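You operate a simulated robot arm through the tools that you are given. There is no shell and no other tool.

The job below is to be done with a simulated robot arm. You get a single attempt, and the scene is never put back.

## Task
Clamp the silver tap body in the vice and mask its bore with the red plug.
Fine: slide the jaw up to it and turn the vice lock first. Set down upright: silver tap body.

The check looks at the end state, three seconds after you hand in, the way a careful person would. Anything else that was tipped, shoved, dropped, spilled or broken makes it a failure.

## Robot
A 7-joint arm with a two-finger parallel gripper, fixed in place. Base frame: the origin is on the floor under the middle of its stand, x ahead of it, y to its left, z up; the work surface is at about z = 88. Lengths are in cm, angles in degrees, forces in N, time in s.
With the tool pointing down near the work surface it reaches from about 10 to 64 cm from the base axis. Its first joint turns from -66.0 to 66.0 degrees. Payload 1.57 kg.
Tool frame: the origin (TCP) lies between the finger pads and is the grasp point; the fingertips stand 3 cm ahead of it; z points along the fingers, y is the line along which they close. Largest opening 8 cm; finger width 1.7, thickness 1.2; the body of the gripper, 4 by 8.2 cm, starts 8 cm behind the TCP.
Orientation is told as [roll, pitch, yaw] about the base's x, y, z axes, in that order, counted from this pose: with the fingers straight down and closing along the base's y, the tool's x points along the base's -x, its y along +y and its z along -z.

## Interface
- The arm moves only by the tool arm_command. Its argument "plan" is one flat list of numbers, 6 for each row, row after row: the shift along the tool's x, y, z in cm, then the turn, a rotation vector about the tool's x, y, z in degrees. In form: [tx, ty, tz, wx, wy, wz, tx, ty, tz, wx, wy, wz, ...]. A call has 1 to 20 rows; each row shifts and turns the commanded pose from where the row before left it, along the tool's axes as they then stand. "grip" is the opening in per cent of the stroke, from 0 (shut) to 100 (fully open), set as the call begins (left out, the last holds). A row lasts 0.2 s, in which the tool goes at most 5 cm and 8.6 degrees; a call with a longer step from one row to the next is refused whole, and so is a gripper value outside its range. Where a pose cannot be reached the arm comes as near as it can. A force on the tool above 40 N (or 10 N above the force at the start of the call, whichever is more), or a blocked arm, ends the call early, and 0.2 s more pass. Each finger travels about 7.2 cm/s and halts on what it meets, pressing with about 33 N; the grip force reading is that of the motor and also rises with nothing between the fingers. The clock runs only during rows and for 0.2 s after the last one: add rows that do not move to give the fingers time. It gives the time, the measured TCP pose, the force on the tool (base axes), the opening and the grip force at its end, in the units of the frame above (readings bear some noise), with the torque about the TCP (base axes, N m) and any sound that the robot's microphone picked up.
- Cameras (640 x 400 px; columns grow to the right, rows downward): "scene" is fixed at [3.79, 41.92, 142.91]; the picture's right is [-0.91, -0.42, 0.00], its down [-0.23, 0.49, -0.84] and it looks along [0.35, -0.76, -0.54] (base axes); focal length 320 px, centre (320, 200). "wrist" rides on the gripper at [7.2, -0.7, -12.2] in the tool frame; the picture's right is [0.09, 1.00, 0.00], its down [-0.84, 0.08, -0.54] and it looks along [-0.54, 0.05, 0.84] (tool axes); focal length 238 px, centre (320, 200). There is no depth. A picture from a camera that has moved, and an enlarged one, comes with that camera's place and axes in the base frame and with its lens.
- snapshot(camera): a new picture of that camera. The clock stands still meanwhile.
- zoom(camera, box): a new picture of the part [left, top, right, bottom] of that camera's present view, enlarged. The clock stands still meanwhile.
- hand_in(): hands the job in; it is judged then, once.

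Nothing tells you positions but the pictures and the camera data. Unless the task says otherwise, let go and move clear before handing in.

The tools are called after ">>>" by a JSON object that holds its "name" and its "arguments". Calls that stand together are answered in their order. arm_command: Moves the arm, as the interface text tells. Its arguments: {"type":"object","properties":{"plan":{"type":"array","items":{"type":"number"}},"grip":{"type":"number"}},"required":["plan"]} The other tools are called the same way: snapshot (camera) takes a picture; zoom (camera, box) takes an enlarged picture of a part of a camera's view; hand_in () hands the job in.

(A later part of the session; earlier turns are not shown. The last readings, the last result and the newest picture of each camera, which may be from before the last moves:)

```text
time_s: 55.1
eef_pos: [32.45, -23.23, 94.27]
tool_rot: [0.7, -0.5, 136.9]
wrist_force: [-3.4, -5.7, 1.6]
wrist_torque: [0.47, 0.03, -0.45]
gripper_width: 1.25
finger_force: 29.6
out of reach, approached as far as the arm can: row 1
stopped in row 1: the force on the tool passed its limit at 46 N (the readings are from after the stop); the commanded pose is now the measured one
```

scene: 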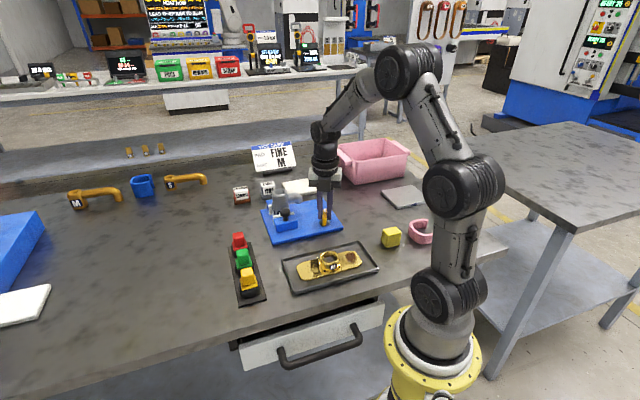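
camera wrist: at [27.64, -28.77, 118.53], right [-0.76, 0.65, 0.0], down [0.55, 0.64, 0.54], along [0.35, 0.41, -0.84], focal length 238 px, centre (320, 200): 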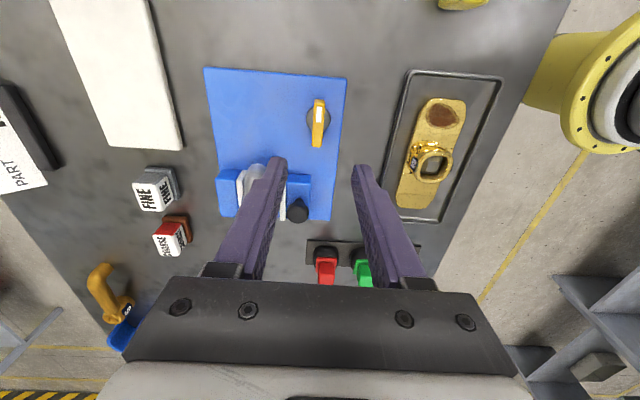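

The wrist hit its own limit and a resisting torque of about -0.5 N·m appeared, so the lever is at or near its end stop (~90°). I'll release and look.

>>> {"name": "arm_command", "arguments": {"plan": [0, 0, 0, 0, 0, 0, 0, 0, 0, 0, 0, 0, 0, 0, 0, 0, 0, 0], "grip": 50}}

>>> {"name": "snapshot", "arguments": {"camera": "wrist"}}

>>> {"name": "zoom", "arguments": {"camera": "scene", "box": [265, 170, 365, 250]}}

```text
time_s: 55.9
eef_pos: [32.52, -23.27, 94.25]
tool_rot: [0.7, -0.4, 137.0]
wrist_force: [0.0, -0.2, 1.0]
wrist_torque: [0.02, -0.04, -0.02]
gripper_width: 3.98
finger_force: 0.1
```

```text
taken
camera wrist: at [38.46, -27.59, 106.28], right [-0.61, -0.79, 0.01], down [-0.66, 0.52, 0.55], along [-0.44, 0.33, -0.83], focal length 238 px, centre (320, 200)
```

wrist: 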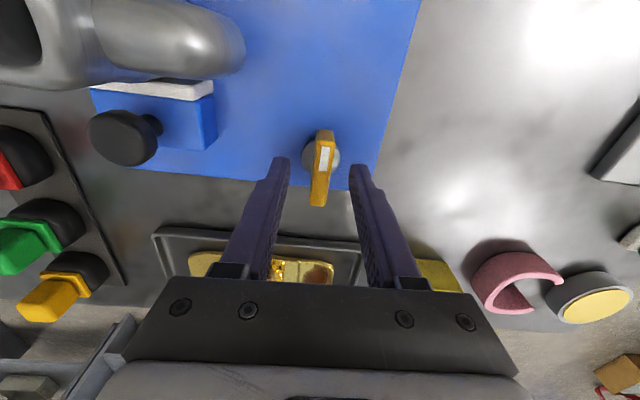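

```text
5.00 times, centred on (315, 210) of scene
camera zoom: at [3.79, 41.92, 142.91], right [-0.91, -0.42, 0.0], down [-0.23, 0.49, -0.84], along [0.35, -0.76, -0.54], focal length 1602 px, centre (345, 150)
```

zoom: 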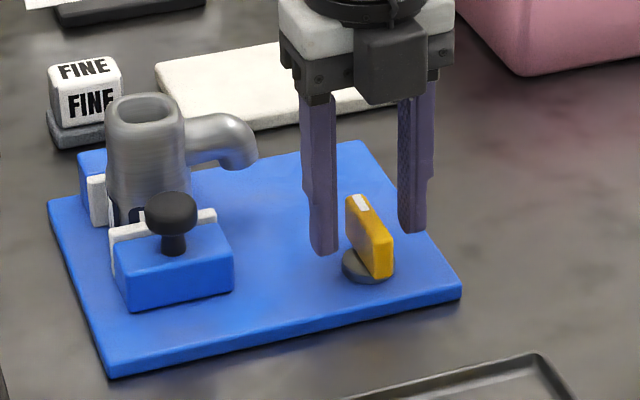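

Released: the lever now lies along the slide direction. Rising straight up, then I'll verify its angle.

>>> {"name": "arm_command", "arguments": {"plan": [0, 0, -1.5, 0, 0, 0, 0, 0, -2.0, 0, 0, 0, 0, 0, -2.0, 0, 0, 0, 0, 0, -2.5, 0, 0, 0, 0, 0, -2.5, 0, 0, 0, 0, 0, -2.0, 0, 0, 5, 0, 0, 0, 0, 0, 8, 0, 0, 0, 0, 0, 8, 0, 0, 0, 0, 0, 8, 0, 0, 0, 0, 0, 8, 0, 0, 0, 0, 0, 8, 0, 0, 0, 0, 0, 0]}}

>>> {"name": "snapshot", "arguments": {"camera": "wrist"}}

>>> {"name": "zoom", "arguments": {"camera": "scene", "box": [255, 170, 355, 250]}}

```text
time_s: 58.5
eef_pos: [32.75, -23.19, 106.78]
tool_rot: [0.9, 0.2, 91.9]
wrist_force: [0.1, 0.2, -0.9]
wrist_torque: [0.02, -0.03, -0.01]
gripper_width: 3.99
finger_force: 0.0
```

```text
taken
camera wrist: at [33.84, -30.35, 118.9], right [-0.99, -0.13, 0.02], down [-0.1, 0.84, 0.54], along [-0.08, 0.53, -0.84], focal length 238 px, centre (320, 200)
```

wrist: 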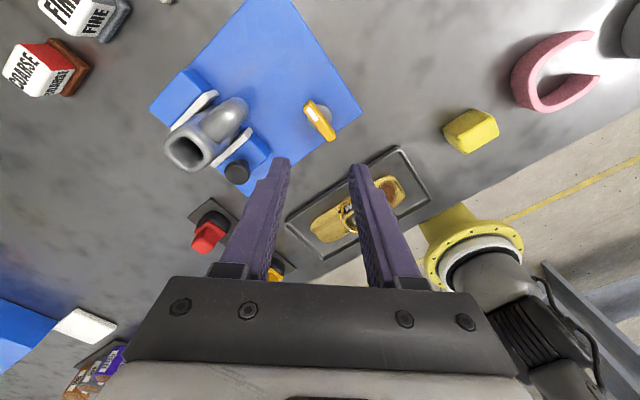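

```text
5.00 times, centred on (305, 210) of scene
camera zoom: at [3.79, 41.92, 142.91], right [-0.91, -0.42, 0.0], down [-0.23, 0.49, -0.84], along [0.35, -0.76, -0.54], focal length 1602 px, centre (395, 150)
```

zoom: 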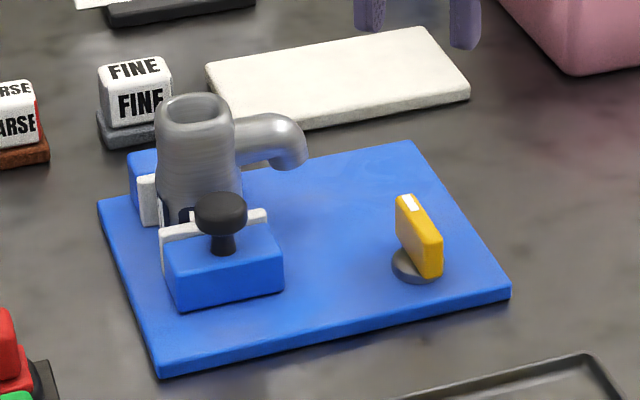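

I'll zoom to measure the lever angle against the plate edges, and inspect the clamped tap.

>>> {"name": "zoom", "arguments": {"camera": "wrist", "box": [240, 40, 400, 160]}}

>>> {"name": "zoom", "arguments": {"camera": "wrist", "box": [130, 50, 290, 190]}}

```text
3.33 times, centred on (320, 100) of wrist
camera zoom: at [33.84, -30.35, 118.9], right [-0.99, -0.13, 0.02], down [-0.1, 0.84, 0.54], along [-0.08, 0.53, -0.84], focal length 794 px, centre (320, 533)
```

zoom: 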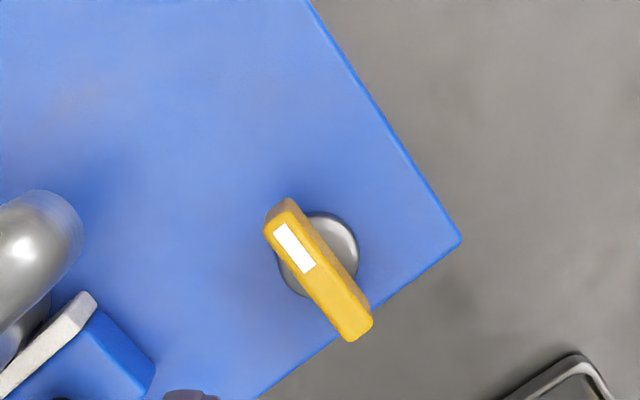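

```text
2.86 times, centred on (210, 120) of wrist
camera zoom: at [33.84, -30.35, 118.9], right [-0.99, -0.13, 0.02], down [-0.1, 0.84, 0.54], along [-0.08, 0.53, -0.84], focal length 681 px, centre (634, 429)
```

zoom: 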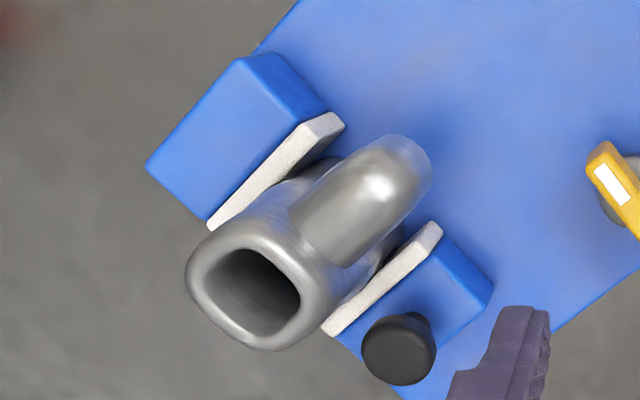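

The lever measures about 88–90° from its start, parallel to the plate edge. To be sure it's really at its stop, I'll level the tool, turn to the comfortable wrist angle (yaw -46°), re-grip it and press once more.

>>> {"name": "arm_command", "arguments": {"plan": [0, 0, 0, 0.9, -0.2, 0, 0, 0, 0, 0, 0, 8.1, 0, 0, 0, 0, 0, 8.1, 0, 0, 0, 0, 0, 8.1, 0, 0, 0, 0, 0, 8.1, 0, 0, 0, 0, 0, 8.1, 0, 0, 0, 0, 0, 8.1, 0, 0, 0, 0, 0, 8.1, 0, 0, 0, 0, 0, 8.1, 0, 0, 0, 0, 0, 8.1, 0, 0, 0, 0, 0, 8.1, 0, 0, 0, 0, 0, 8.1, 0, 0, 0, 0, 0, 8.1, 0, 0, 0, 0, 0, 8.1, 0, 0, 0, 0, 0, 8.1, 0, 0, 0, 0, 0, 8.1, 0, 0, 0, 0, 0, 8.1, 0, 0, 0, 0, 0, 8.3, 0, 0, 0, 0, 0, 0]}}

>>> {"name": "snapshot", "arguments": {"camera": "wrist"}}

>>> {"name": "zoom", "arguments": {"camera": "wrist", "box": [240, 40, 400, 160]}}

```text
time_s: 62.5
eef_pos: [32.73, -23.14, 106.75]
tool_rot: [0.0, -0.1, -46.0]
wrist_force: [-0.7, 0.9, 0.3]
wrist_torque: [0.01, 0.02, 0.02]
gripper_width: 4.0
finger_force: 0.0
```

```text
taken
camera wrist: at [27.29, -18.42, 118.89], right [0.65, 0.76, 0.0], down [0.64, -0.55, 0.54], along [0.41, -0.35, -0.84], focal length 238 px, centre (320, 200)
```

wrist: 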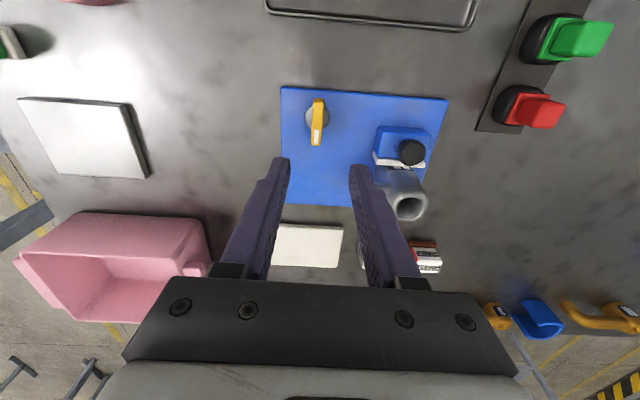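

```text
3.33 times, centred on (320, 100) of wrist
camera zoom: at [27.29, -18.42, 118.89], right [0.65, 0.76, 0.0], down [0.64, -0.55, 0.54], along [0.41, -0.35, -0.84], focal length 794 px, centre (320, 533)
```

zoom: 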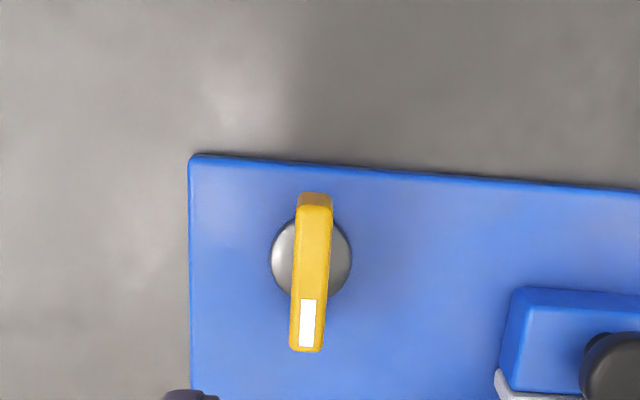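

The lever now reads -45°, exactly 90° from its start. I'll still do a gentle end-stop check: descend, grip, and press a few degrees further counter-clockwise.

>>> {"name": "arm_command", "arguments": {"plan": [-0.07, -0.2, 2.0, 0, 0, -0.8, 0, 0, 2.2, 0, 0, 0, 0, 0, 2.2, 0, 0, 0, 0, 0, 2.2, 0, 0, 0, 0, 0, 2.2, 0, 0, 0, 0, 0, 1.3, 0, 0, 0, 0, 0, 0.6, 0, 0, 0, 0, 0, 0, 0, 0, 0]}}

>>> {"name": "zoom", "arguments": {"camera": "wrist", "box": [240, 60, 400, 200]}}

```text
time_s: 64.3
eef_pos: [32.72, -23.28, 94.02]
tool_rot: [0.0, 0.0, -45.1]
wrist_force: [-0.3, -0.1, -0.3]
wrist_torque: [-0.01, -0.02, 0.01]
gripper_width: 3.99
finger_force: 0.1
```

```text
2.86 times, centred on (320, 130) of wrist
camera zoom: at [27.1, -18.72, 106.01], right [0.64, 0.77, 0.0], down [0.65, -0.54, 0.54], along [0.42, -0.35, -0.84], focal length 681 px, centre (320, 400)
```

zoom: 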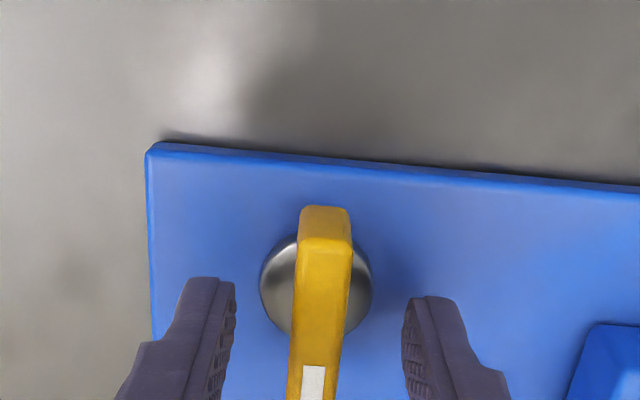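

>>> {"name": "arm_command", "arguments": {"plan": [0, 0, 0, 0, 0, 0, 0, 0, 0, 0, 0, 0, 0, 0, 0, 0, 0, 0], "grip": 0}}

>>> {"name": "arm_command", "arguments": {"plan": [0, 0, 0, 0, 0, -2.0, 0, 0, 0, 0, 0, -2.0, 0, 0, 0, 0, 0, 0]}}

```text
time_s: 65.1
eef_pos: [32.43, -23.3, 93.93]
tool_rot: [0.0, -0.1, -45.1]
wrist_force: [-5.7, -5.6, -0.7]
wrist_torque: [-0.25, 0.04, 0.0]
gripper_width: 1.2
finger_force: 28.8
```

```text
time_s: 65.9
eef_pos: [32.56, -23.38, 94.0]
tool_rot: [0.0, 0.1, -41.2]
wrist_force: [-4.2, -8.6, -5.4]
wrist_torque: [0.14, 0.4, -0.6]
gripper_width: 1.29
finger_force: 29.4
```

A firm stop (0.6 N·m, fingers spreading) confirms the lock is fully turned at 90°. I'll back off the torque, release and rise.

>>> {"name": "arm_command", "arguments": {"plan": [0, 0, 0, 0, 0, 2.0, 0, 0, 0, 0, 0, 1.5, 0, 0, 0, 0, 0, 0]}}

>>> {"name": "arm_command", "arguments": {"plan": [0, 0, 0, 0, 0, 0, 0, 0, 0, 0, 0, 0, 0, 0, 0, 0, 0, 0], "grip": 50}}

>>> {"name": "arm_command", "arguments": {"plan": [0, 0, -1.5, 0, 0, 0, 0, 0, -2.0, 0, 0, 0, 0, 0, -2.5, 0, 0, 0, 0, 0, -2.5, 0, 0, 0, 0, 0, -2.5, 0, 0, 0, 0, 0, -2.0, 0, 0, 0, 0, 0, 0, 0, 0, 0]}}

>>> {"name": "zoom", "arguments": {"camera": "wrist", "box": [240, 40, 460, 230]}}

>>> {"name": "zoom", "arguments": {"camera": "wrist", "box": [460, 0, 630, 150]}}

```text
time_s: 66.7
eef_pos: [32.55, -23.46, 93.99]
tool_rot: [0.0, 0.2, -44.5]
wrist_force: [-7.3, -19.2, -22.3]
wrist_torque: [0.06, -0.2, -0.47]
gripper_width: 1.18
finger_force: 29.0
```

```text
time_s: 67.5
eef_pos: [32.64, -23.35, 94.14]
tool_rot: [0.2, 0.1, -44.5]
wrist_force: [0.2, -0.1, 0.5]
wrist_torque: [0.02, 0.0, 0.02]
gripper_width: 3.99
finger_force: 0.1
```

```text
time_s: 69.1
eef_pos: [32.58, -23.35, 106.99]
tool_rot: [0.0, 0.1, -44.7]
wrist_force: [0.0, 0.1, 0.4]
wrist_torque: [-0.01, -0.02, 0.01]
gripper_width: 4.03
finger_force: 0.1
```

```text
2.11 times, centred on (350, 135) of wrist
camera zoom: at [26.95, -18.82, 119.13], right [0.63, 0.77, 0.0], down [0.65, -0.53, 0.54], along [0.42, -0.34, -0.84], focal length 502 px, centre (257, 337)
```

zoom: 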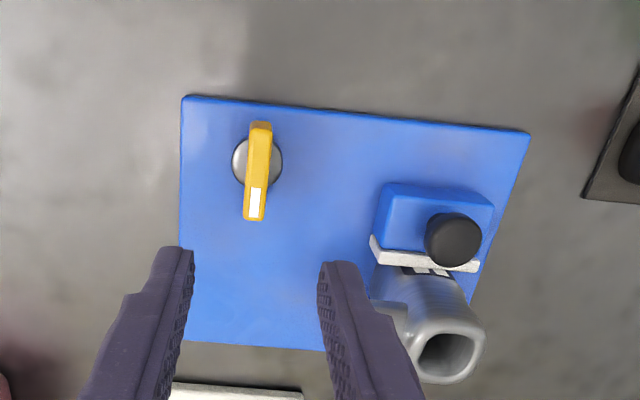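

```text
2.67 times, centred on (545, 75) of wrist
camera zoom: at [26.95, -18.82, 119.13], right [0.63, 0.77, 0.0], down [0.65, -0.53, 0.54], along [0.42, -0.34, -0.84], focal length 636 px, centre (-280, 533)
```

zoom: 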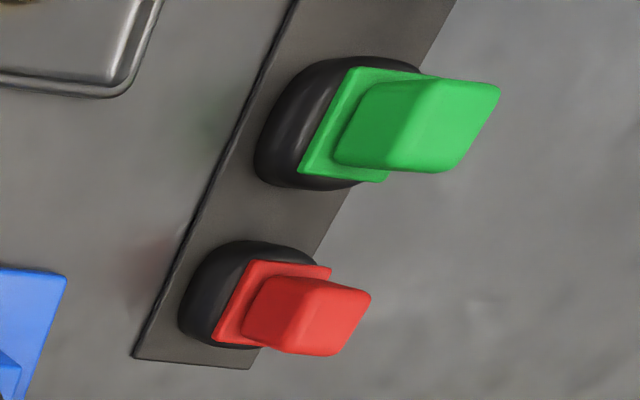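

The vice is locked and the tap is undisturbed. Now the red plug near (47,-5), whose square sits at about 45° like the tap's bore. I'll move above it for a close look.

>>> {"name": "arm_command", "arguments": {"plan": [0.5045, 3.803, 0, 0, 0, 0.3, 0.5045, 3.803, 0, 0, 0, 0, 0.5045, 3.803, 0, 0, 0, 0, 0.5045, 3.803, 0, 0, 0, 0, 0.5045, 3.803, 0, 0, 0, 0, 0.5045, 3.803, 0, 0, 0, 0, 0, 0, 0, 0, 0, 0], "grip": 65}}

>>> {"name": "snapshot", "arguments": {"camera": "wrist"}}

>>> {"name": "zoom", "arguments": {"camera": "wrist", "box": [240, 40, 400, 160]}}

>>> {"name": "zoom", "arguments": {"camera": "scene", "box": [220, 220, 280, 300]}}

```text
time_s: 70.7
eef_pos: [46.52, -4.65, 106.99]
tool_rot: [0.0, 0.0, -45.0]
wrist_force: [-0.4, 0.0, 0.4]
wrist_torque: [-0.03, 0.01, 0.0]
gripper_width: 5.23
finger_force: 0.1
```

```text
taken
camera wrist: at [41.11, -0.17, 119.08], right [0.64, 0.77, 0.0], down [0.65, -0.54, 0.54], along [0.42, -0.35, -0.84], focal length 238 px, centre (320, 200)
```

wrist: 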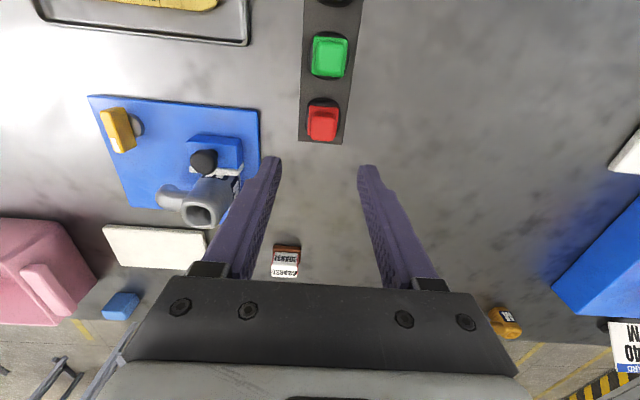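

```text
3.33 times, centred on (320, 100) of wrist
camera zoom: at [41.11, -0.17, 119.08], right [0.64, 0.77, 0.0], down [0.65, -0.54, 0.54], along [0.42, -0.35, -0.84], focal length 794 px, centre (320, 533)
```

zoom: 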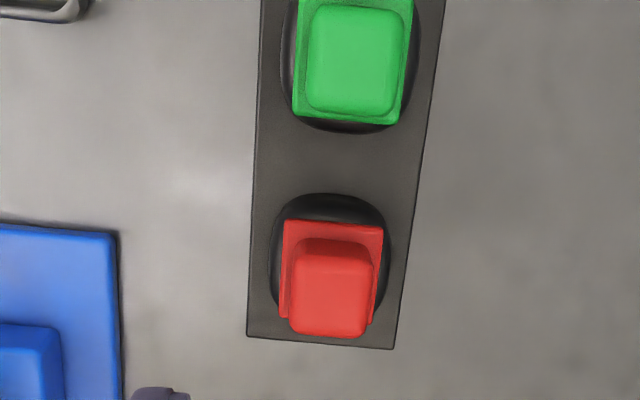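

```text
5.00 times, centred on (250, 260) of scene
camera zoom: at [3.79, 41.92, 142.91], right [-0.91, -0.42, 0.0], down [-0.23, 0.49, -0.84], along [0.35, -0.76, -0.54], focal length 1602 px, centre (670, -100)
```

zoom: 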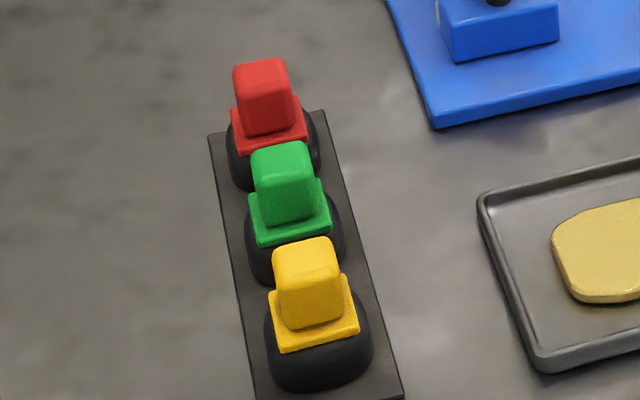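

The red knob is about 2.3 cm square with its top at z≈94.3, centred near (46.8,-4.5). The flange top is at about 91.8. I'll shift 0.28 cm and descend part-way, then re-check.

>>> {"name": "arm_command", "arguments": {"plan": [-0.07, 0.26, 2.0, 0, 0, 0, 0, 0, 2.0, 0, 0, 0, 0, 0, 2.0, 0, 0, 0, 0, 0, 2.0, 0, 0, 0, 0, 0, 0, 0, 0, 0]}}

>>> {"name": "zoom", "arguments": {"camera": "wrist", "box": [240, 60, 400, 200]}}

>>> {"name": "zoom", "arguments": {"camera": "scene", "box": [210, 200, 290, 280]}}

```text
time_s: 71.9
eef_pos: [46.85, -4.97, 98.96]
tool_rot: [0.0, 0.0, -44.9]
wrist_force: [-0.4, -0.4, -0.8]
wrist_torque: [0.0, 0.01, -0.01]
gripper_width: 5.2
finger_force: 0.1
```

```text
2.86 times, centred on (320, 130) of wrist
camera zoom: at [41.28, -0.41, 111.01], right [0.64, 0.77, 0.0], down [0.65, -0.54, 0.54], along [0.42, -0.34, -0.84], focal length 681 px, centre (320, 400)
```

zoom: 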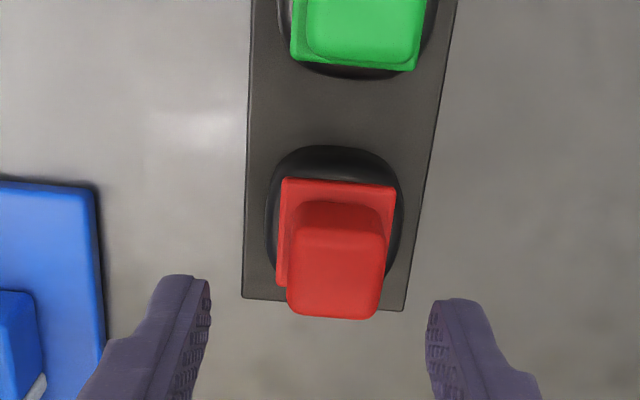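

```text
5.00 times, centred on (250, 240) of scene
camera zoom: at [3.79, 41.92, 142.91], right [-0.91, -0.42, 0.0], down [-0.23, 0.49, -0.84], along [0.35, -0.76, -0.54], focal length 1602 px, centre (670, 0)
```

zoom: 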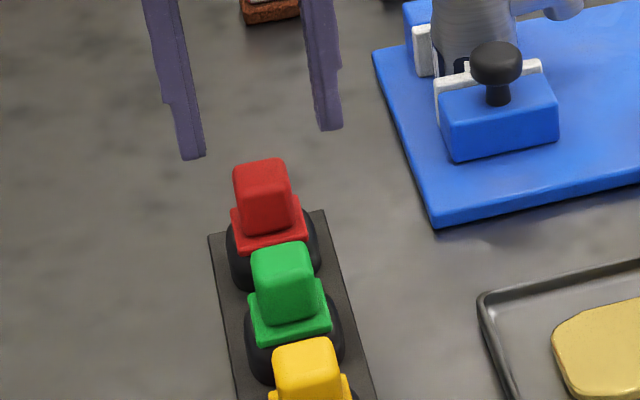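

The knob appears about 0.35 cm off-centre in both directions; the arm was probably still settling at the earlier reading. I'll hold still a moment and re-measure.

>>> {"name": "arm_command", "arguments": {"plan": [0, 0, 0, 0, 0, 0, 0, 0, 0, 0, 0, 0]}}

>>> {"name": "zoom", "arguments": {"camera": "wrist", "box": [240, 60, 400, 200]}}

```text
time_s: 72.5
eef_pos: [46.73, -5.06, 99.02]
tool_rot: [0.0, 0.0, -44.9]
wrist_force: [-0.1, 0.1, -0.8]
wrist_torque: [0.03, -0.02, -0.02]
gripper_width: 5.2
finger_force: 0.0
```

```text
2.86 times, centred on (320, 130) of wrist
camera zoom: at [41.28, -0.41, 111.05], right [0.64, 0.77, 0.0], down [0.65, -0.54, 0.54], along [0.42, -0.34, -0.84], focal length 681 px, centre (320, 400)
```

zoom: 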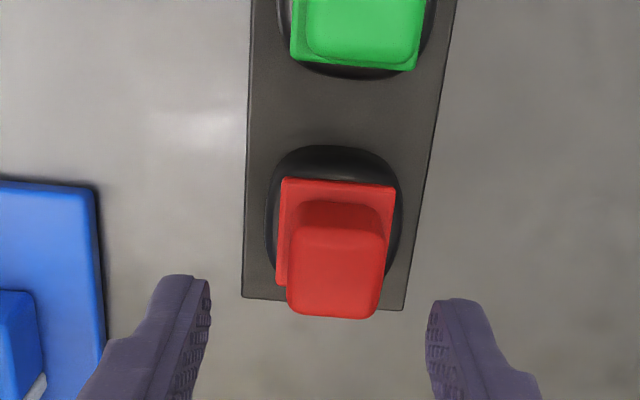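

TCP is (46.87,-5.0) and the knob about (46.8,-4.5). Correcting by (tx 0.35, ty 0.34) and lowering.

>>> {"name": "arm_command", "arguments": {"plan": [0.18, 0.17, 0.5, 0, 0, 0, 0.17, 0.17, 0.5, 0, 0, 0, 0, 0, 1.0, 0, 0, 0, 0, 0, 1.0, 0, 0, 0, 0, 0, 0, 0, 0, 0, 0, 0, 0, 0, 0, 0]}}

>>> {"name": "zoom", "arguments": {"camera": "wrist", "box": [240, 60, 400, 220]}}

>>> {"name": "zoom", "arguments": {"camera": "scene", "box": [210, 210, 280, 280]}}

```text
time_s: 73.9
eef_pos: [46.86, -4.39, 96.15]
tool_rot: [-0.1, 0.0, -44.9]
wrist_force: [0.4, 0.5, 0.0]
wrist_torque: [0.0, 0.0, -0.07]
gripper_width: 5.21
finger_force: 0.1
```

```text
2.50 times, centred on (320, 140) of wrist
camera zoom: at [41.34, 0.12, 108.15], right [0.64, 0.77, 0.0], down [0.65, -0.54, 0.54], along [0.42, -0.34, -0.84], focal length 596 px, centre (320, 350)
```

zoom: 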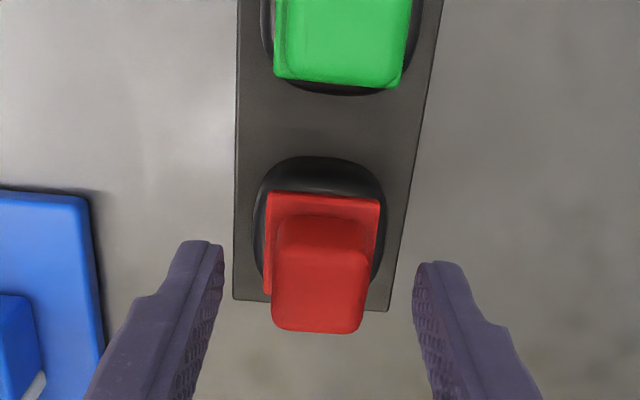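

```text
5.71 times, centred on (245, 245) of scene
camera zoom: at [3.79, 41.92, 142.91], right [-0.91, -0.42, 0.0], down [-0.23, 0.49, -0.84], along [0.35, -0.76, -0.54], focal length 1831 px, centre (749, -57)
```

zoom: 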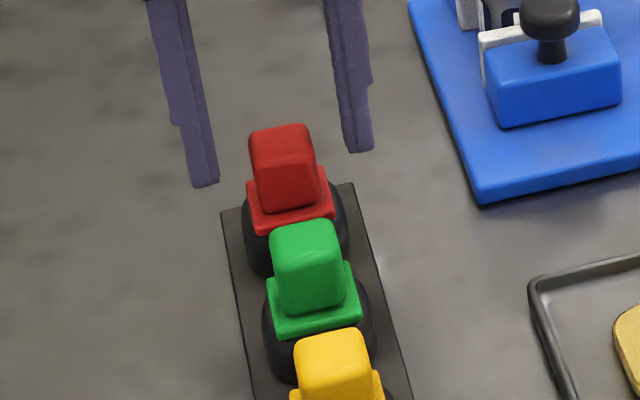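

Well centred now: knob (46.8,-4.47), top z≈94.5, flange top ≈91.8. Lowering 0.8 cm so the tips sit just above the flange, then closing.

>>> {"name": "arm_command", "arguments": {"plan": [0.08, 0, 0.4, 0, 0, 0, 0, 0, 0.4, 0, 0, 0, 0, 0, 0, 0, 0, 0]}}

>>> {"name": "arm_command", "arguments": {"plan": [0, 0, 0, 0, 0, 0, 0, 0, 0, 0, 0, 0, 0, 0, 0, 0, 0, 0, 0, 0, 0, 0, 0, 0], "grip": 0}}

>>> {"name": "zoom", "arguments": {"camera": "wrist", "box": [240, 60, 400, 220]}}

>>> {"name": "zoom", "arguments": {"camera": "scene", "box": [210, 210, 280, 280]}}

```text
time_s: 74.7
eef_pos: [46.78, -4.36, 95.24]
tool_rot: [0.0, 0.0, -44.9]
wrist_force: [0.6, 0.1, -0.5]
wrist_torque: [-0.02, 0.01, 0.02]
gripper_width: 5.2
finger_force: 0.1
```

```text
time_s: 75.7
eef_pos: [46.8, -4.35, 95.3]
tool_rot: [-0.1, 0.0, -44.9]
wrist_force: [-0.1, -0.1, -0.2]
wrist_torque: [-0.02, 0.0, 0.01]
gripper_width: 2.46
finger_force: 33.2
```

```text
2.50 times, centred on (320, 140) of wrist
camera zoom: at [41.28, 0.22, 107.39], right [0.64, 0.77, 0.0], down [0.65, -0.54, 0.54], along [0.42, -0.34, -0.84], focal length 596 px, centre (320, 350)
```

zoom: 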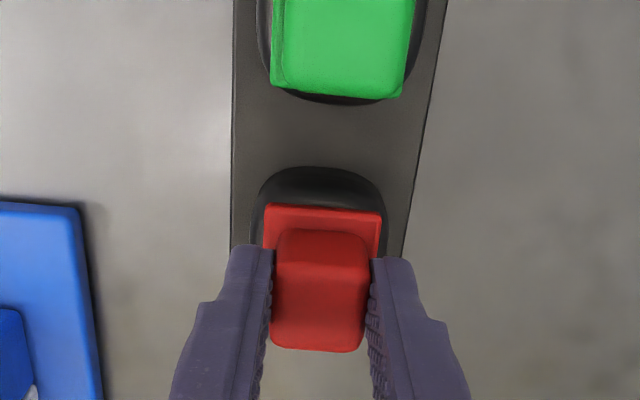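

```text
5.71 times, centred on (245, 245) of scene
camera zoom: at [3.79, 41.92, 142.91], right [-0.91, -0.42, 0.0], down [-0.23, 0.49, -0.84], along [0.35, -0.76, -0.54], focal length 1831 px, centre (749, -57)
```

zoom: 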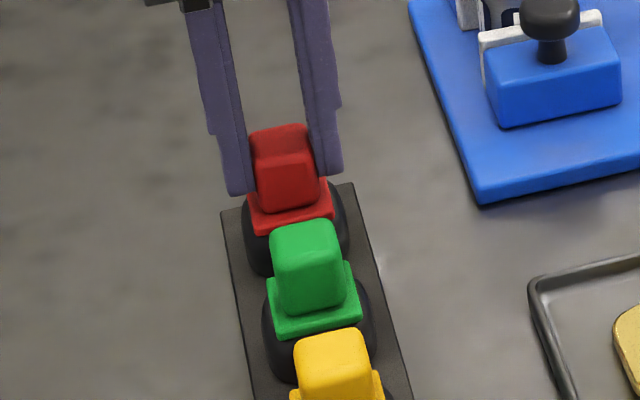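

The knob is gripped (2.46 cm). Lifting slowly and watching what comes out of the rack.

>>> {"name": "arm_command", "arguments": {"plan": [0, 0, -0.3, 0, 0, 0, 0, 0, -0.5, 0, 0, 0, 0, 0, -0.8, 0, 0, 0, 0, 0, -1.0, 0, 0, 0, 0, 0, -1.0, 0, 0, 0, 0, 0, -1.0, 0, 0, 0, 0, 0, 0, 0, 0, 0]}}

>>> {"name": "zoom", "arguments": {"camera": "scene", "box": [210, 190, 290, 280]}}

>>> {"name": "snapshot", "arguments": {"camera": "wrist"}}

```text
time_s: 77.3
eef_pos: [46.61, -4.35, 100.02]
tool_rot: [0.1, 0.1, -44.8]
wrist_force: [-1.1, 0.1, -0.5]
wrist_torque: [-0.01, 0.02, 0.02]
gripper_width: 2.48
finger_force: 33.1
```

```text
4.44 times, centred on (250, 235) of scene
camera zoom: at [3.79, 41.92, 142.91], right [-0.91, -0.42, 0.0], down [-0.23, 0.49, -0.84], along [0.35, -0.76, -0.54], focal length 1424 px, centre (631, 44)
```

zoom: 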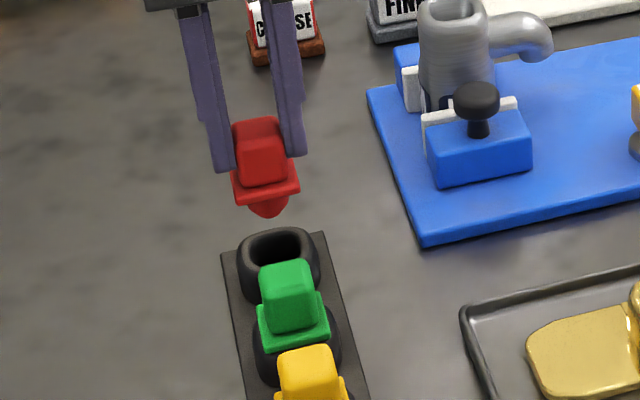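

```text
taken
camera wrist: at [41.15, 0.22, 112.06], right [0.64, 0.77, 0.0], down [0.65, -0.54, 0.54], along [0.42, -0.34, -0.84], focal length 238 px, centre (320, 200)
```

wrist: 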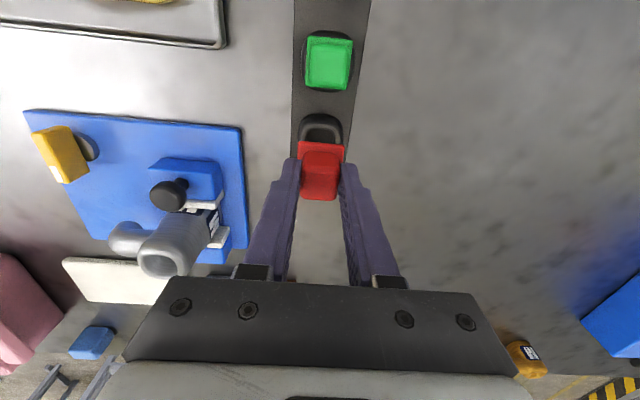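

The red plug came out cleanly, with a short tapered stem, and the holder and other plugs are untouched. I'll zoom on the tap's bore from here to fix its position.

>>> {"name": "zoom", "arguments": {"camera": "wrist", "box": [90, 150, 250, 290]}}

>>> {"name": "zoom", "arguments": {"camera": "scene", "box": [225, 200, 265, 245]}}

>>> {"name": "zoom", "arguments": {"camera": "scene", "box": [265, 180, 325, 235]}}

```text
2.86 times, centred on (170, 220) of wrist
camera zoom: at [41.15, 0.22, 112.06], right [0.64, 0.77, 0.0], down [0.65, -0.54, 0.54], along [0.42, -0.34, -0.84], focal length 681 px, centre (749, 143)
```

zoom: 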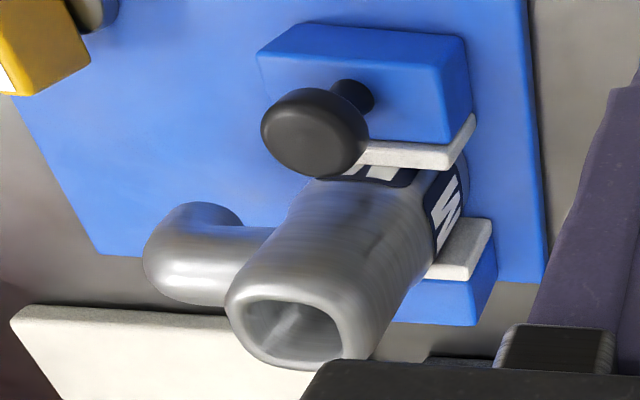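

```text
8.89 times, centred on (245, 222) of scene
camera zoom: at [3.79, 41.92, 142.91], right [-0.91, -0.42, 0.0], down [-0.23, 0.49, -0.84], along [0.35, -0.76, -0.54], focal length 2848 px, centre (987, 0)
```

zoom: 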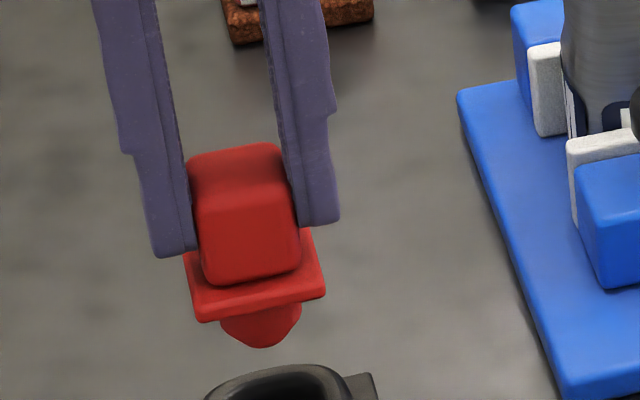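

```text
7.27 times, centred on (295, 208) of scene
camera zoom: at [3.79, 41.92, 142.91], right [-0.91, -0.42, 0.0], down [-0.23, 0.49, -0.84], along [0.35, -0.76, -0.54], focal length 2331 px, centre (502, 146)
```

zoom: 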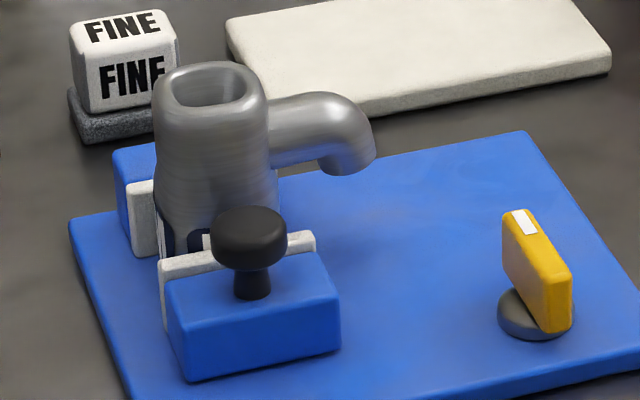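

Bore estimate is about (44.6,-20.6), z≈97.8. I'll raise the plug to travel height and hover just past the tap, so the bore is visible behind the plug for a precise relative fix.

>>> {"name": "arm_command", "arguments": {"plan": [0, 0, -2.0, 0, 0, 0, 0, 0, -2.0, 0, 0, 0, 0, 0, -2.0, 0, 0, 0, 0, 0, -1.6, 0, 0, 0, -2.149, -2.164, 0, 0, 0, 0, -2.149, -2.164, 0, 0, 0, 0, -2.149, -2.164, 0, 0, 0, 0, -2.149, -2.164, 0, 0, 0, 0, -2.149, -2.164, 0, 0, 0, 0, -2.149, -2.164, 0, 0, 0, 0, 0, 0, 0, 0, 0, 0, 0, 0, 0, 0, 0, 0, 0, 0, 0, 0, 0, 0]}}

>>> {"name": "snapshot", "arguments": {"camera": "wrist"}}

>>> {"name": "zoom", "arguments": {"camera": "wrist", "box": [240, 50, 400, 210]}}

```text
time_s: 80.1
eef_pos: [46.7, -22.44, 107.46]
tool_rot: [0.0, 0.1, -44.9]
wrist_force: [0.8, 1.0, 0.0]
wrist_torque: [0.04, -0.02, 0.01]
gripper_width: 2.5
finger_force: 32.9
```

```text
taken
camera wrist: at [41.13, -17.93, 119.46], right [0.64, 0.77, 0.0], down [0.65, -0.54, 0.54], along [0.42, -0.34, -0.84], focal length 238 px, centre (320, 200)
```

wrist: 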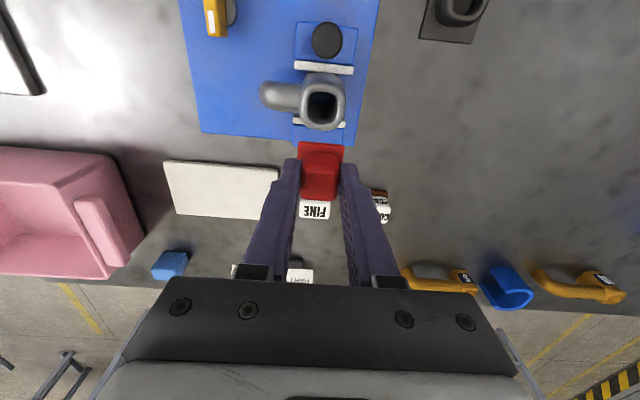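

```text
2.50 times, centred on (320, 130) of wrist
camera zoom: at [41.13, -17.93, 119.46], right [0.64, 0.77, 0.0], down [0.65, -0.54, 0.54], along [0.42, -0.34, -0.84], focal length 596 px, centre (320, 375)
```

zoom: 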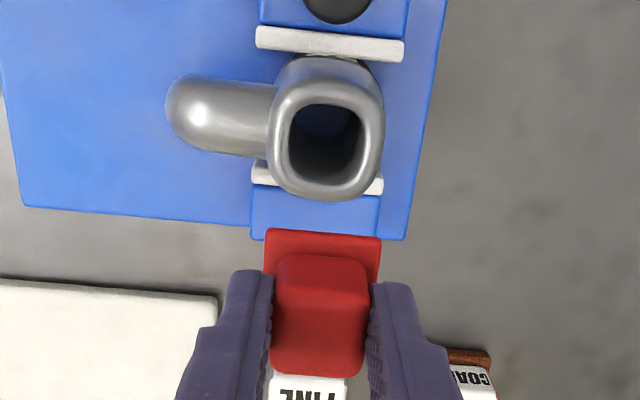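

Very clear view: the bore centre is at (44.66,-20.59) and TCP at (46.72,-22.5). The plug is centred in the grip and its yaw matches the bore. Shifting over the bore now.

>>> {"name": "arm_command", "arguments": {"plan": [0.94, -0.03, 0, 0, 0, 0, 0.94, -0.03, 0, 0, 0, 0, 0.94, -0.03, 0, 0, 0, 0, 0, 0, 1.5, 0, 0, 0, 0, 0, 1.0, 0, 0, 0, 0, 0, 0, 0, 0, 0, 0, 0, 0, 0, 0, 0]}}

>>> {"name": "snapshot", "arguments": {"camera": "wrist"}}

>>> {"name": "zoom", "arguments": {"camera": "wrist", "box": [240, 50, 400, 210]}}

>>> {"name": "zoom", "arguments": {"camera": "scene", "box": [260, 160, 330, 230]}}

```text
time_s: 81.7
eef_pos: [44.51, -20.82, 104.88]
tool_rot: [0.0, 0.0, -44.9]
wrist_force: [0.2, 0.8, 0.1]
wrist_torque: [-0.01, 0.03, -0.04]
gripper_width: 2.46
finger_force: 33.0
```

```text
taken
camera wrist: at [39.03, -16.19, 116.98], right [0.64, 0.77, 0.0], down [0.65, -0.54, 0.54], along [0.42, -0.34, -0.84], focal length 238 px, centre (320, 200)
```

wrist: 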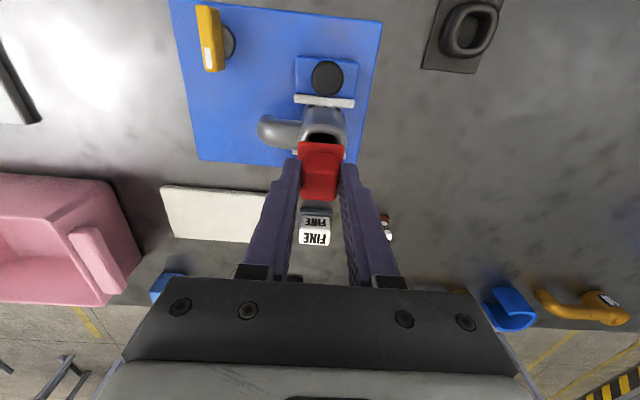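

```text
2.50 times, centred on (320, 130) of wrist
camera zoom: at [39.03, -16.19, 116.98], right [0.64, 0.77, 0.0], down [0.65, -0.54, 0.54], along [0.42, -0.34, -0.84], focal length 596 px, centre (320, 375)
```

zoom: 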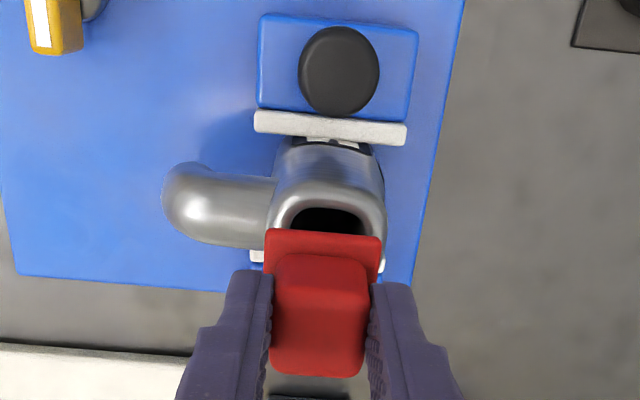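

```text
5.71 times, centred on (295, 195) of scene
camera zoom: at [3.79, 41.92, 142.91], right [-0.91, -0.42, 0.0], down [-0.23, 0.49, -0.84], along [0.35, -0.76, -0.54], focal length 1831 px, centre (463, 229)
```

zoom: 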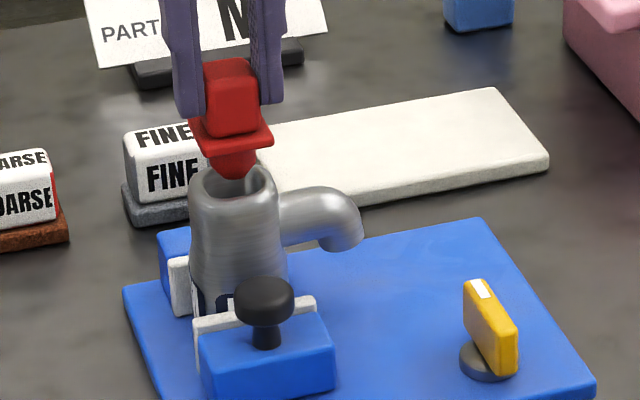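

A residual offset of about (tx 0.11, ty 0.16) cm shows. Correcting it and re-checking before insertion.

>>> {"name": "arm_command", "arguments": {"plan": [0.11, 0.16, 0, 0, 0, 0, 0, 0, 0.5, 0, 0, 0, 0, 0, 0, 0, 0, 0, 0, 0, 0, 0, 0, 0]}}

>>> {"name": "zoom", "arguments": {"camera": "wrist", "box": [260, 70, 380, 190]}}

>>> {"name": "zoom", "arguments": {"camera": "scene", "box": [270, 165, 320, 215]}}

```text
time_s: 82.7
eef_pos: [44.59, -20.45, 104.47]
tool_rot: [0.0, 0.0, -44.9]
wrist_force: [1.0, 0.3, -0.9]
wrist_torque: [-0.01, -0.03, -0.02]
gripper_width: 2.48
finger_force: 32.7
```

```text
3.33 times, centred on (320, 130) of wrist
camera zoom: at [39.12, -15.96, 116.48], right [0.64, 0.77, 0.0], down [0.65, -0.54, 0.54], along [0.42, -0.34, -0.84], focal length 794 px, centre (320, 433)
```

zoom: 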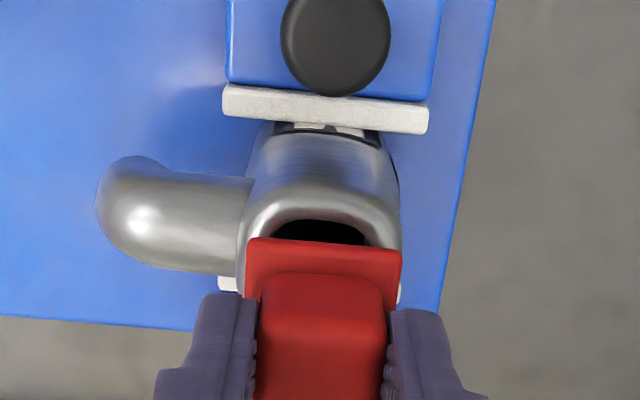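

```text
8.00 times, centred on (295, 190) of scene
camera zoom: at [3.79, 41.92, 142.91], right [-0.91, -0.42, 0.0], down [-0.23, 0.49, -0.84], along [0.35, -0.76, -0.54], focal length 2564 px, centre (520, 280)
```

zoom: 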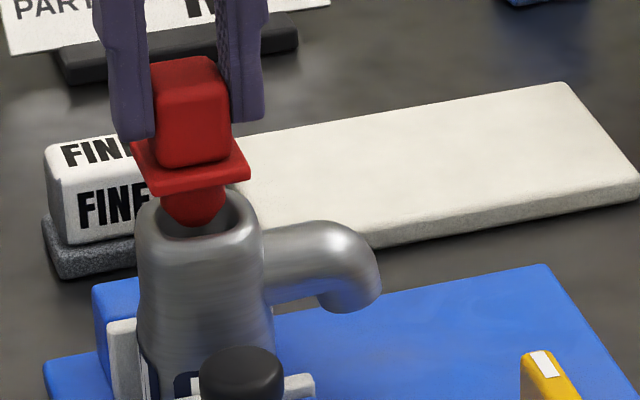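

Aligned to within 0.1 cm. Starting the insertion in small downward steps with force checks.

>>> {"name": "arm_command", "arguments": {"plan": [0, 0, 0.3, 0, 0, 0, 0, 0, 0.3, 0, 0, 0, 0, 0, 0.3, 0, 0, 0, 0, 0, 0, 0, 0, 0]}}

>>> {"name": "zoom", "arguments": {"camera": "scene", "box": [270, 165, 320, 215]}}

```text
time_s: 83.7
eef_pos: [44.72, -20.46, 103.54]
tool_rot: [0.0, -0.1, -44.9]
wrist_force: [-1.0, -0.4, 0.4]
wrist_torque: [-0.02, 0.02, 0.0]
gripper_width: 2.44
finger_force: 33.6
```

```text
8.00 times, centred on (295, 190) of scene
camera zoom: at [3.79, 41.92, 142.91], right [-0.91, -0.42, 0.0], down [-0.23, 0.49, -0.84], along [0.35, -0.76, -0.54], focal length 2564 px, centre (520, 280)
```

zoom: 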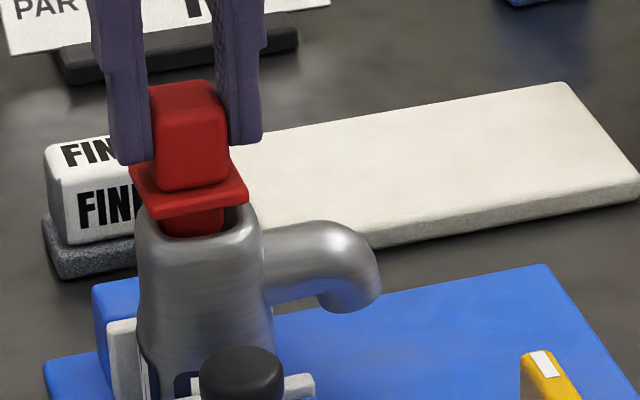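

The stem is entering freely. I'll check centring at higher zoom from the scene camera.

>>> {"name": "zoom", "arguments": {"camera": "scene", "box": [276, 172, 308, 202]}}

>>> {"name": "zoom", "arguments": {"camera": "wrist", "box": [270, 80, 370, 180]}}

```text
13.33 times, centred on (292, 187) of scene
camera zoom: at [3.79, 41.92, 142.91], right [-0.91, -0.42, 0.0], down [-0.23, 0.49, -0.84], along [0.35, -0.76, -0.54], focal length 4273 px, centre (693, 373)
```

zoom: 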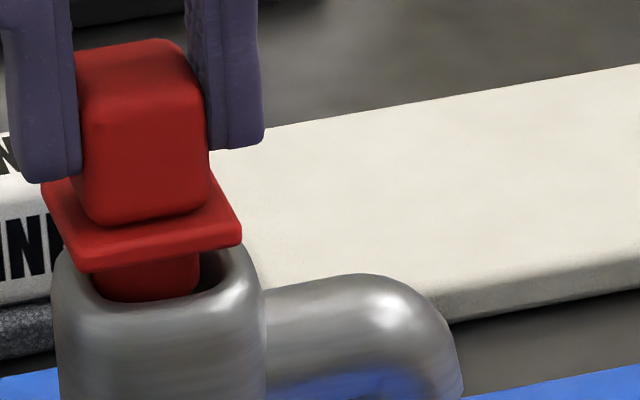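

```text
4.00 times, centred on (320, 130) of wrist
camera zoom: at [39.18, -15.84, 115.65], right [0.64, 0.77, 0.0], down [0.65, -0.54, 0.54], along [0.42, -0.34, -0.84], focal length 953 px, centre (320, 480)
```

zoom: 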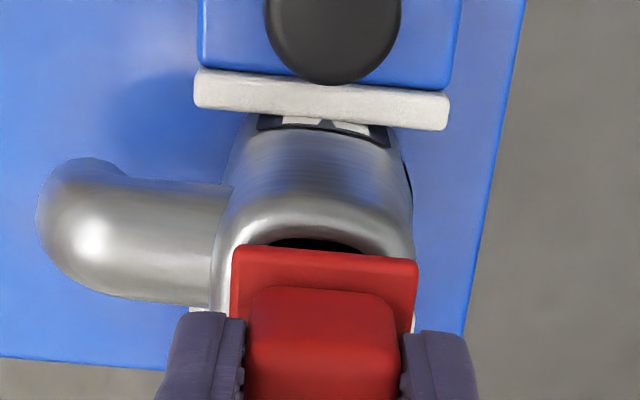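

Both views show the plug about 0.19 cm too far along tool +y. Correcting sideways while the stem is still loose in the bore.

>>> {"name": "arm_command", "arguments": {"plan": [-0.03, -0.18, 0, 0, 0, 0, 0, 0, 0, 0, 0, 0, 0, 0, 0, 0, 0, 0]}}

>>> {"name": "zoom", "arguments": {"camera": "wrist", "box": [270, 80, 370, 180]}}

>>> {"name": "zoom", "arguments": {"camera": "scene", "box": [276, 172, 308, 202]}}

```text
time_s: 84.5
eef_pos: [44.66, -20.65, 103.7]
tool_rot: [0.0, 0.1, -45.0]
wrist_force: [-1.6, 2.3, 0.1]
wrist_torque: [0.17, 0.06, 0.02]
gripper_width: 2.49
finger_force: 32.6
```

```text
4.00 times, centred on (320, 130) of wrist
camera zoom: at [39.11, -16.02, 115.67], right [0.64, 0.77, 0.0], down [0.65, -0.54, 0.54], along [0.42, -0.34, -0.84], focal length 953 px, centre (320, 480)
```

zoom: 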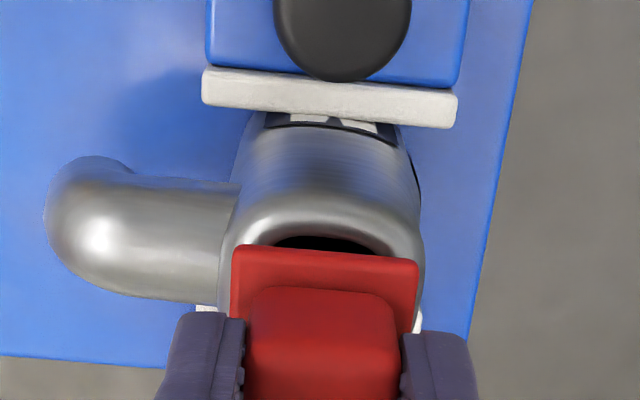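

```text
13.33 times, centred on (292, 187) of scene
camera zoom: at [3.79, 41.93, 142.91], right [-0.91, -0.42, 0.0], down [-0.23, 0.49, -0.84], along [0.35, -0.76, -0.54], focal length 4273 px, centre (693, 373)
```

zoom: 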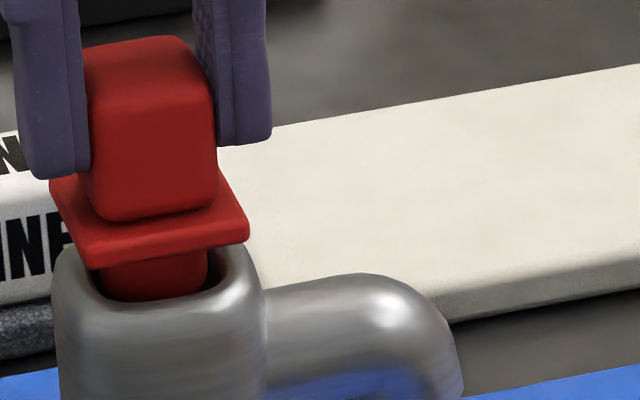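

Now centred within about 0.05 cm in both views. A light side touch shows (2.8 N), so I'll nudge tool +x slightly and continue down.

>>> {"name": "arm_command", "arguments": {"plan": [0.05, 0.0, 0.2, 0, 0, 0, 0, 0, 0.25, 0, 0, 0, 0, 0, 0, 0, 0, 0]}}

>>> {"name": "zoom", "arguments": {"camera": "scene", "box": [276, 172, 308, 202]}}

```text
time_s: 85.3
eef_pos: [44.64, -20.64, 103.09]
tool_rot: [0.1, -0.1, -45.0]
wrist_force: [-2.9, 3.0, 2.6]
wrist_torque: [0.14, 0.08, -0.01]
gripper_width: 2.47
finger_force: 32.7
```

```text
13.33 times, centred on (292, 187) of scene
camera zoom: at [3.78, 41.93, 142.9], right [-0.91, -0.42, 0.0], down [-0.23, 0.49, -0.84], along [0.35, -0.76, -0.54], focal length 4273 px, centre (693, 373)
```

zoom: 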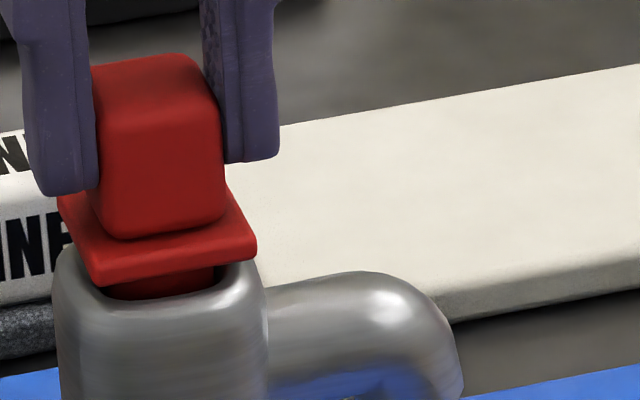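

The side force is still purely along tool +x (4 N), so the bore centre lies slightly that way. Shifting 0.1 cm and checking.

>>> {"name": "arm_command", "arguments": {"plan": [0.1, 0.0, 0, 0, 0, 0, 0, 0, 0, 0, 0, 0]}}

>>> {"name": "arm_command", "arguments": {"plan": [0.0, 0.0, 0.2, 0, 0, 0, 0, 0, 0, 0, 0, 0]}}

```text
time_s: 85.9
eef_pos: [44.34, -20.79, 103.08]
tool_rot: [0.0, 0.0, -44.9]
wrist_force: [-0.4, 1.3, -0.5]
wrist_torque: [-0.01, 0.02, -0.01]
gripper_width: 2.47
finger_force: 32.9
```

```text
time_s: 86.5
eef_pos: [44.46, -20.63, 102.85]
tool_rot: [0.0, 0.0, -44.9]
wrist_force: [0.3, -0.7, -0.4]
wrist_torque: [0.01, 0.01, -0.01]
gripper_width: 2.47
finger_force: 32.9
```

Free of side load now. Continuing down.

>>> {"name": "arm_command", "arguments": {"plan": [0.0, 0.0, 0.2, 0, 0, 0, 0, 0, 0.2, 0, 0, 0, 0, 0, 0, 0, 0, 0]}}

>>> {"name": "zoom", "arguments": {"camera": "scene", "box": [276, 172, 308, 202]}}

>>> {"name": "zoom", "arguments": {"camera": "wrist", "box": [270, 80, 370, 180]}}

```text
time_s: 87.3
eef_pos: [44.42, -20.55, 102.78]
tool_rot: [0.1, -0.2, -44.9]
wrist_force: [-6.0, -1.4, 15.5]
wrist_torque: [-0.01, 0.34, 0.0]
gripper_width: 2.45
finger_force: 33.1
```

```text
13.33 times, centred on (292, 187) of scene
camera zoom: at [3.75, 41.93, 142.91], right [-0.91, -0.42, 0.0], down [-0.23, 0.49, -0.84], along [0.35, -0.76, -0.54], focal length 4273 px, centre (693, 373)
```

zoom: 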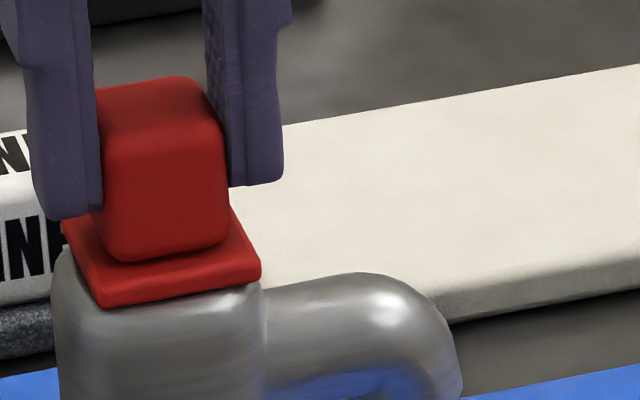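

```text
4.00 times, centred on (320, 130) of wrist
camera zoom: at [38.84, -16.01, 114.74], right [0.64, 0.77, 0.0], down [0.65, -0.53, 0.55], along [0.42, -0.35, -0.84], focal length 953 px, centre (320, 480)
```

zoom: 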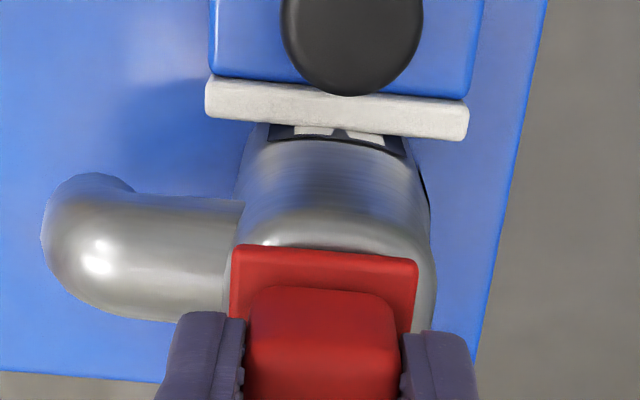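

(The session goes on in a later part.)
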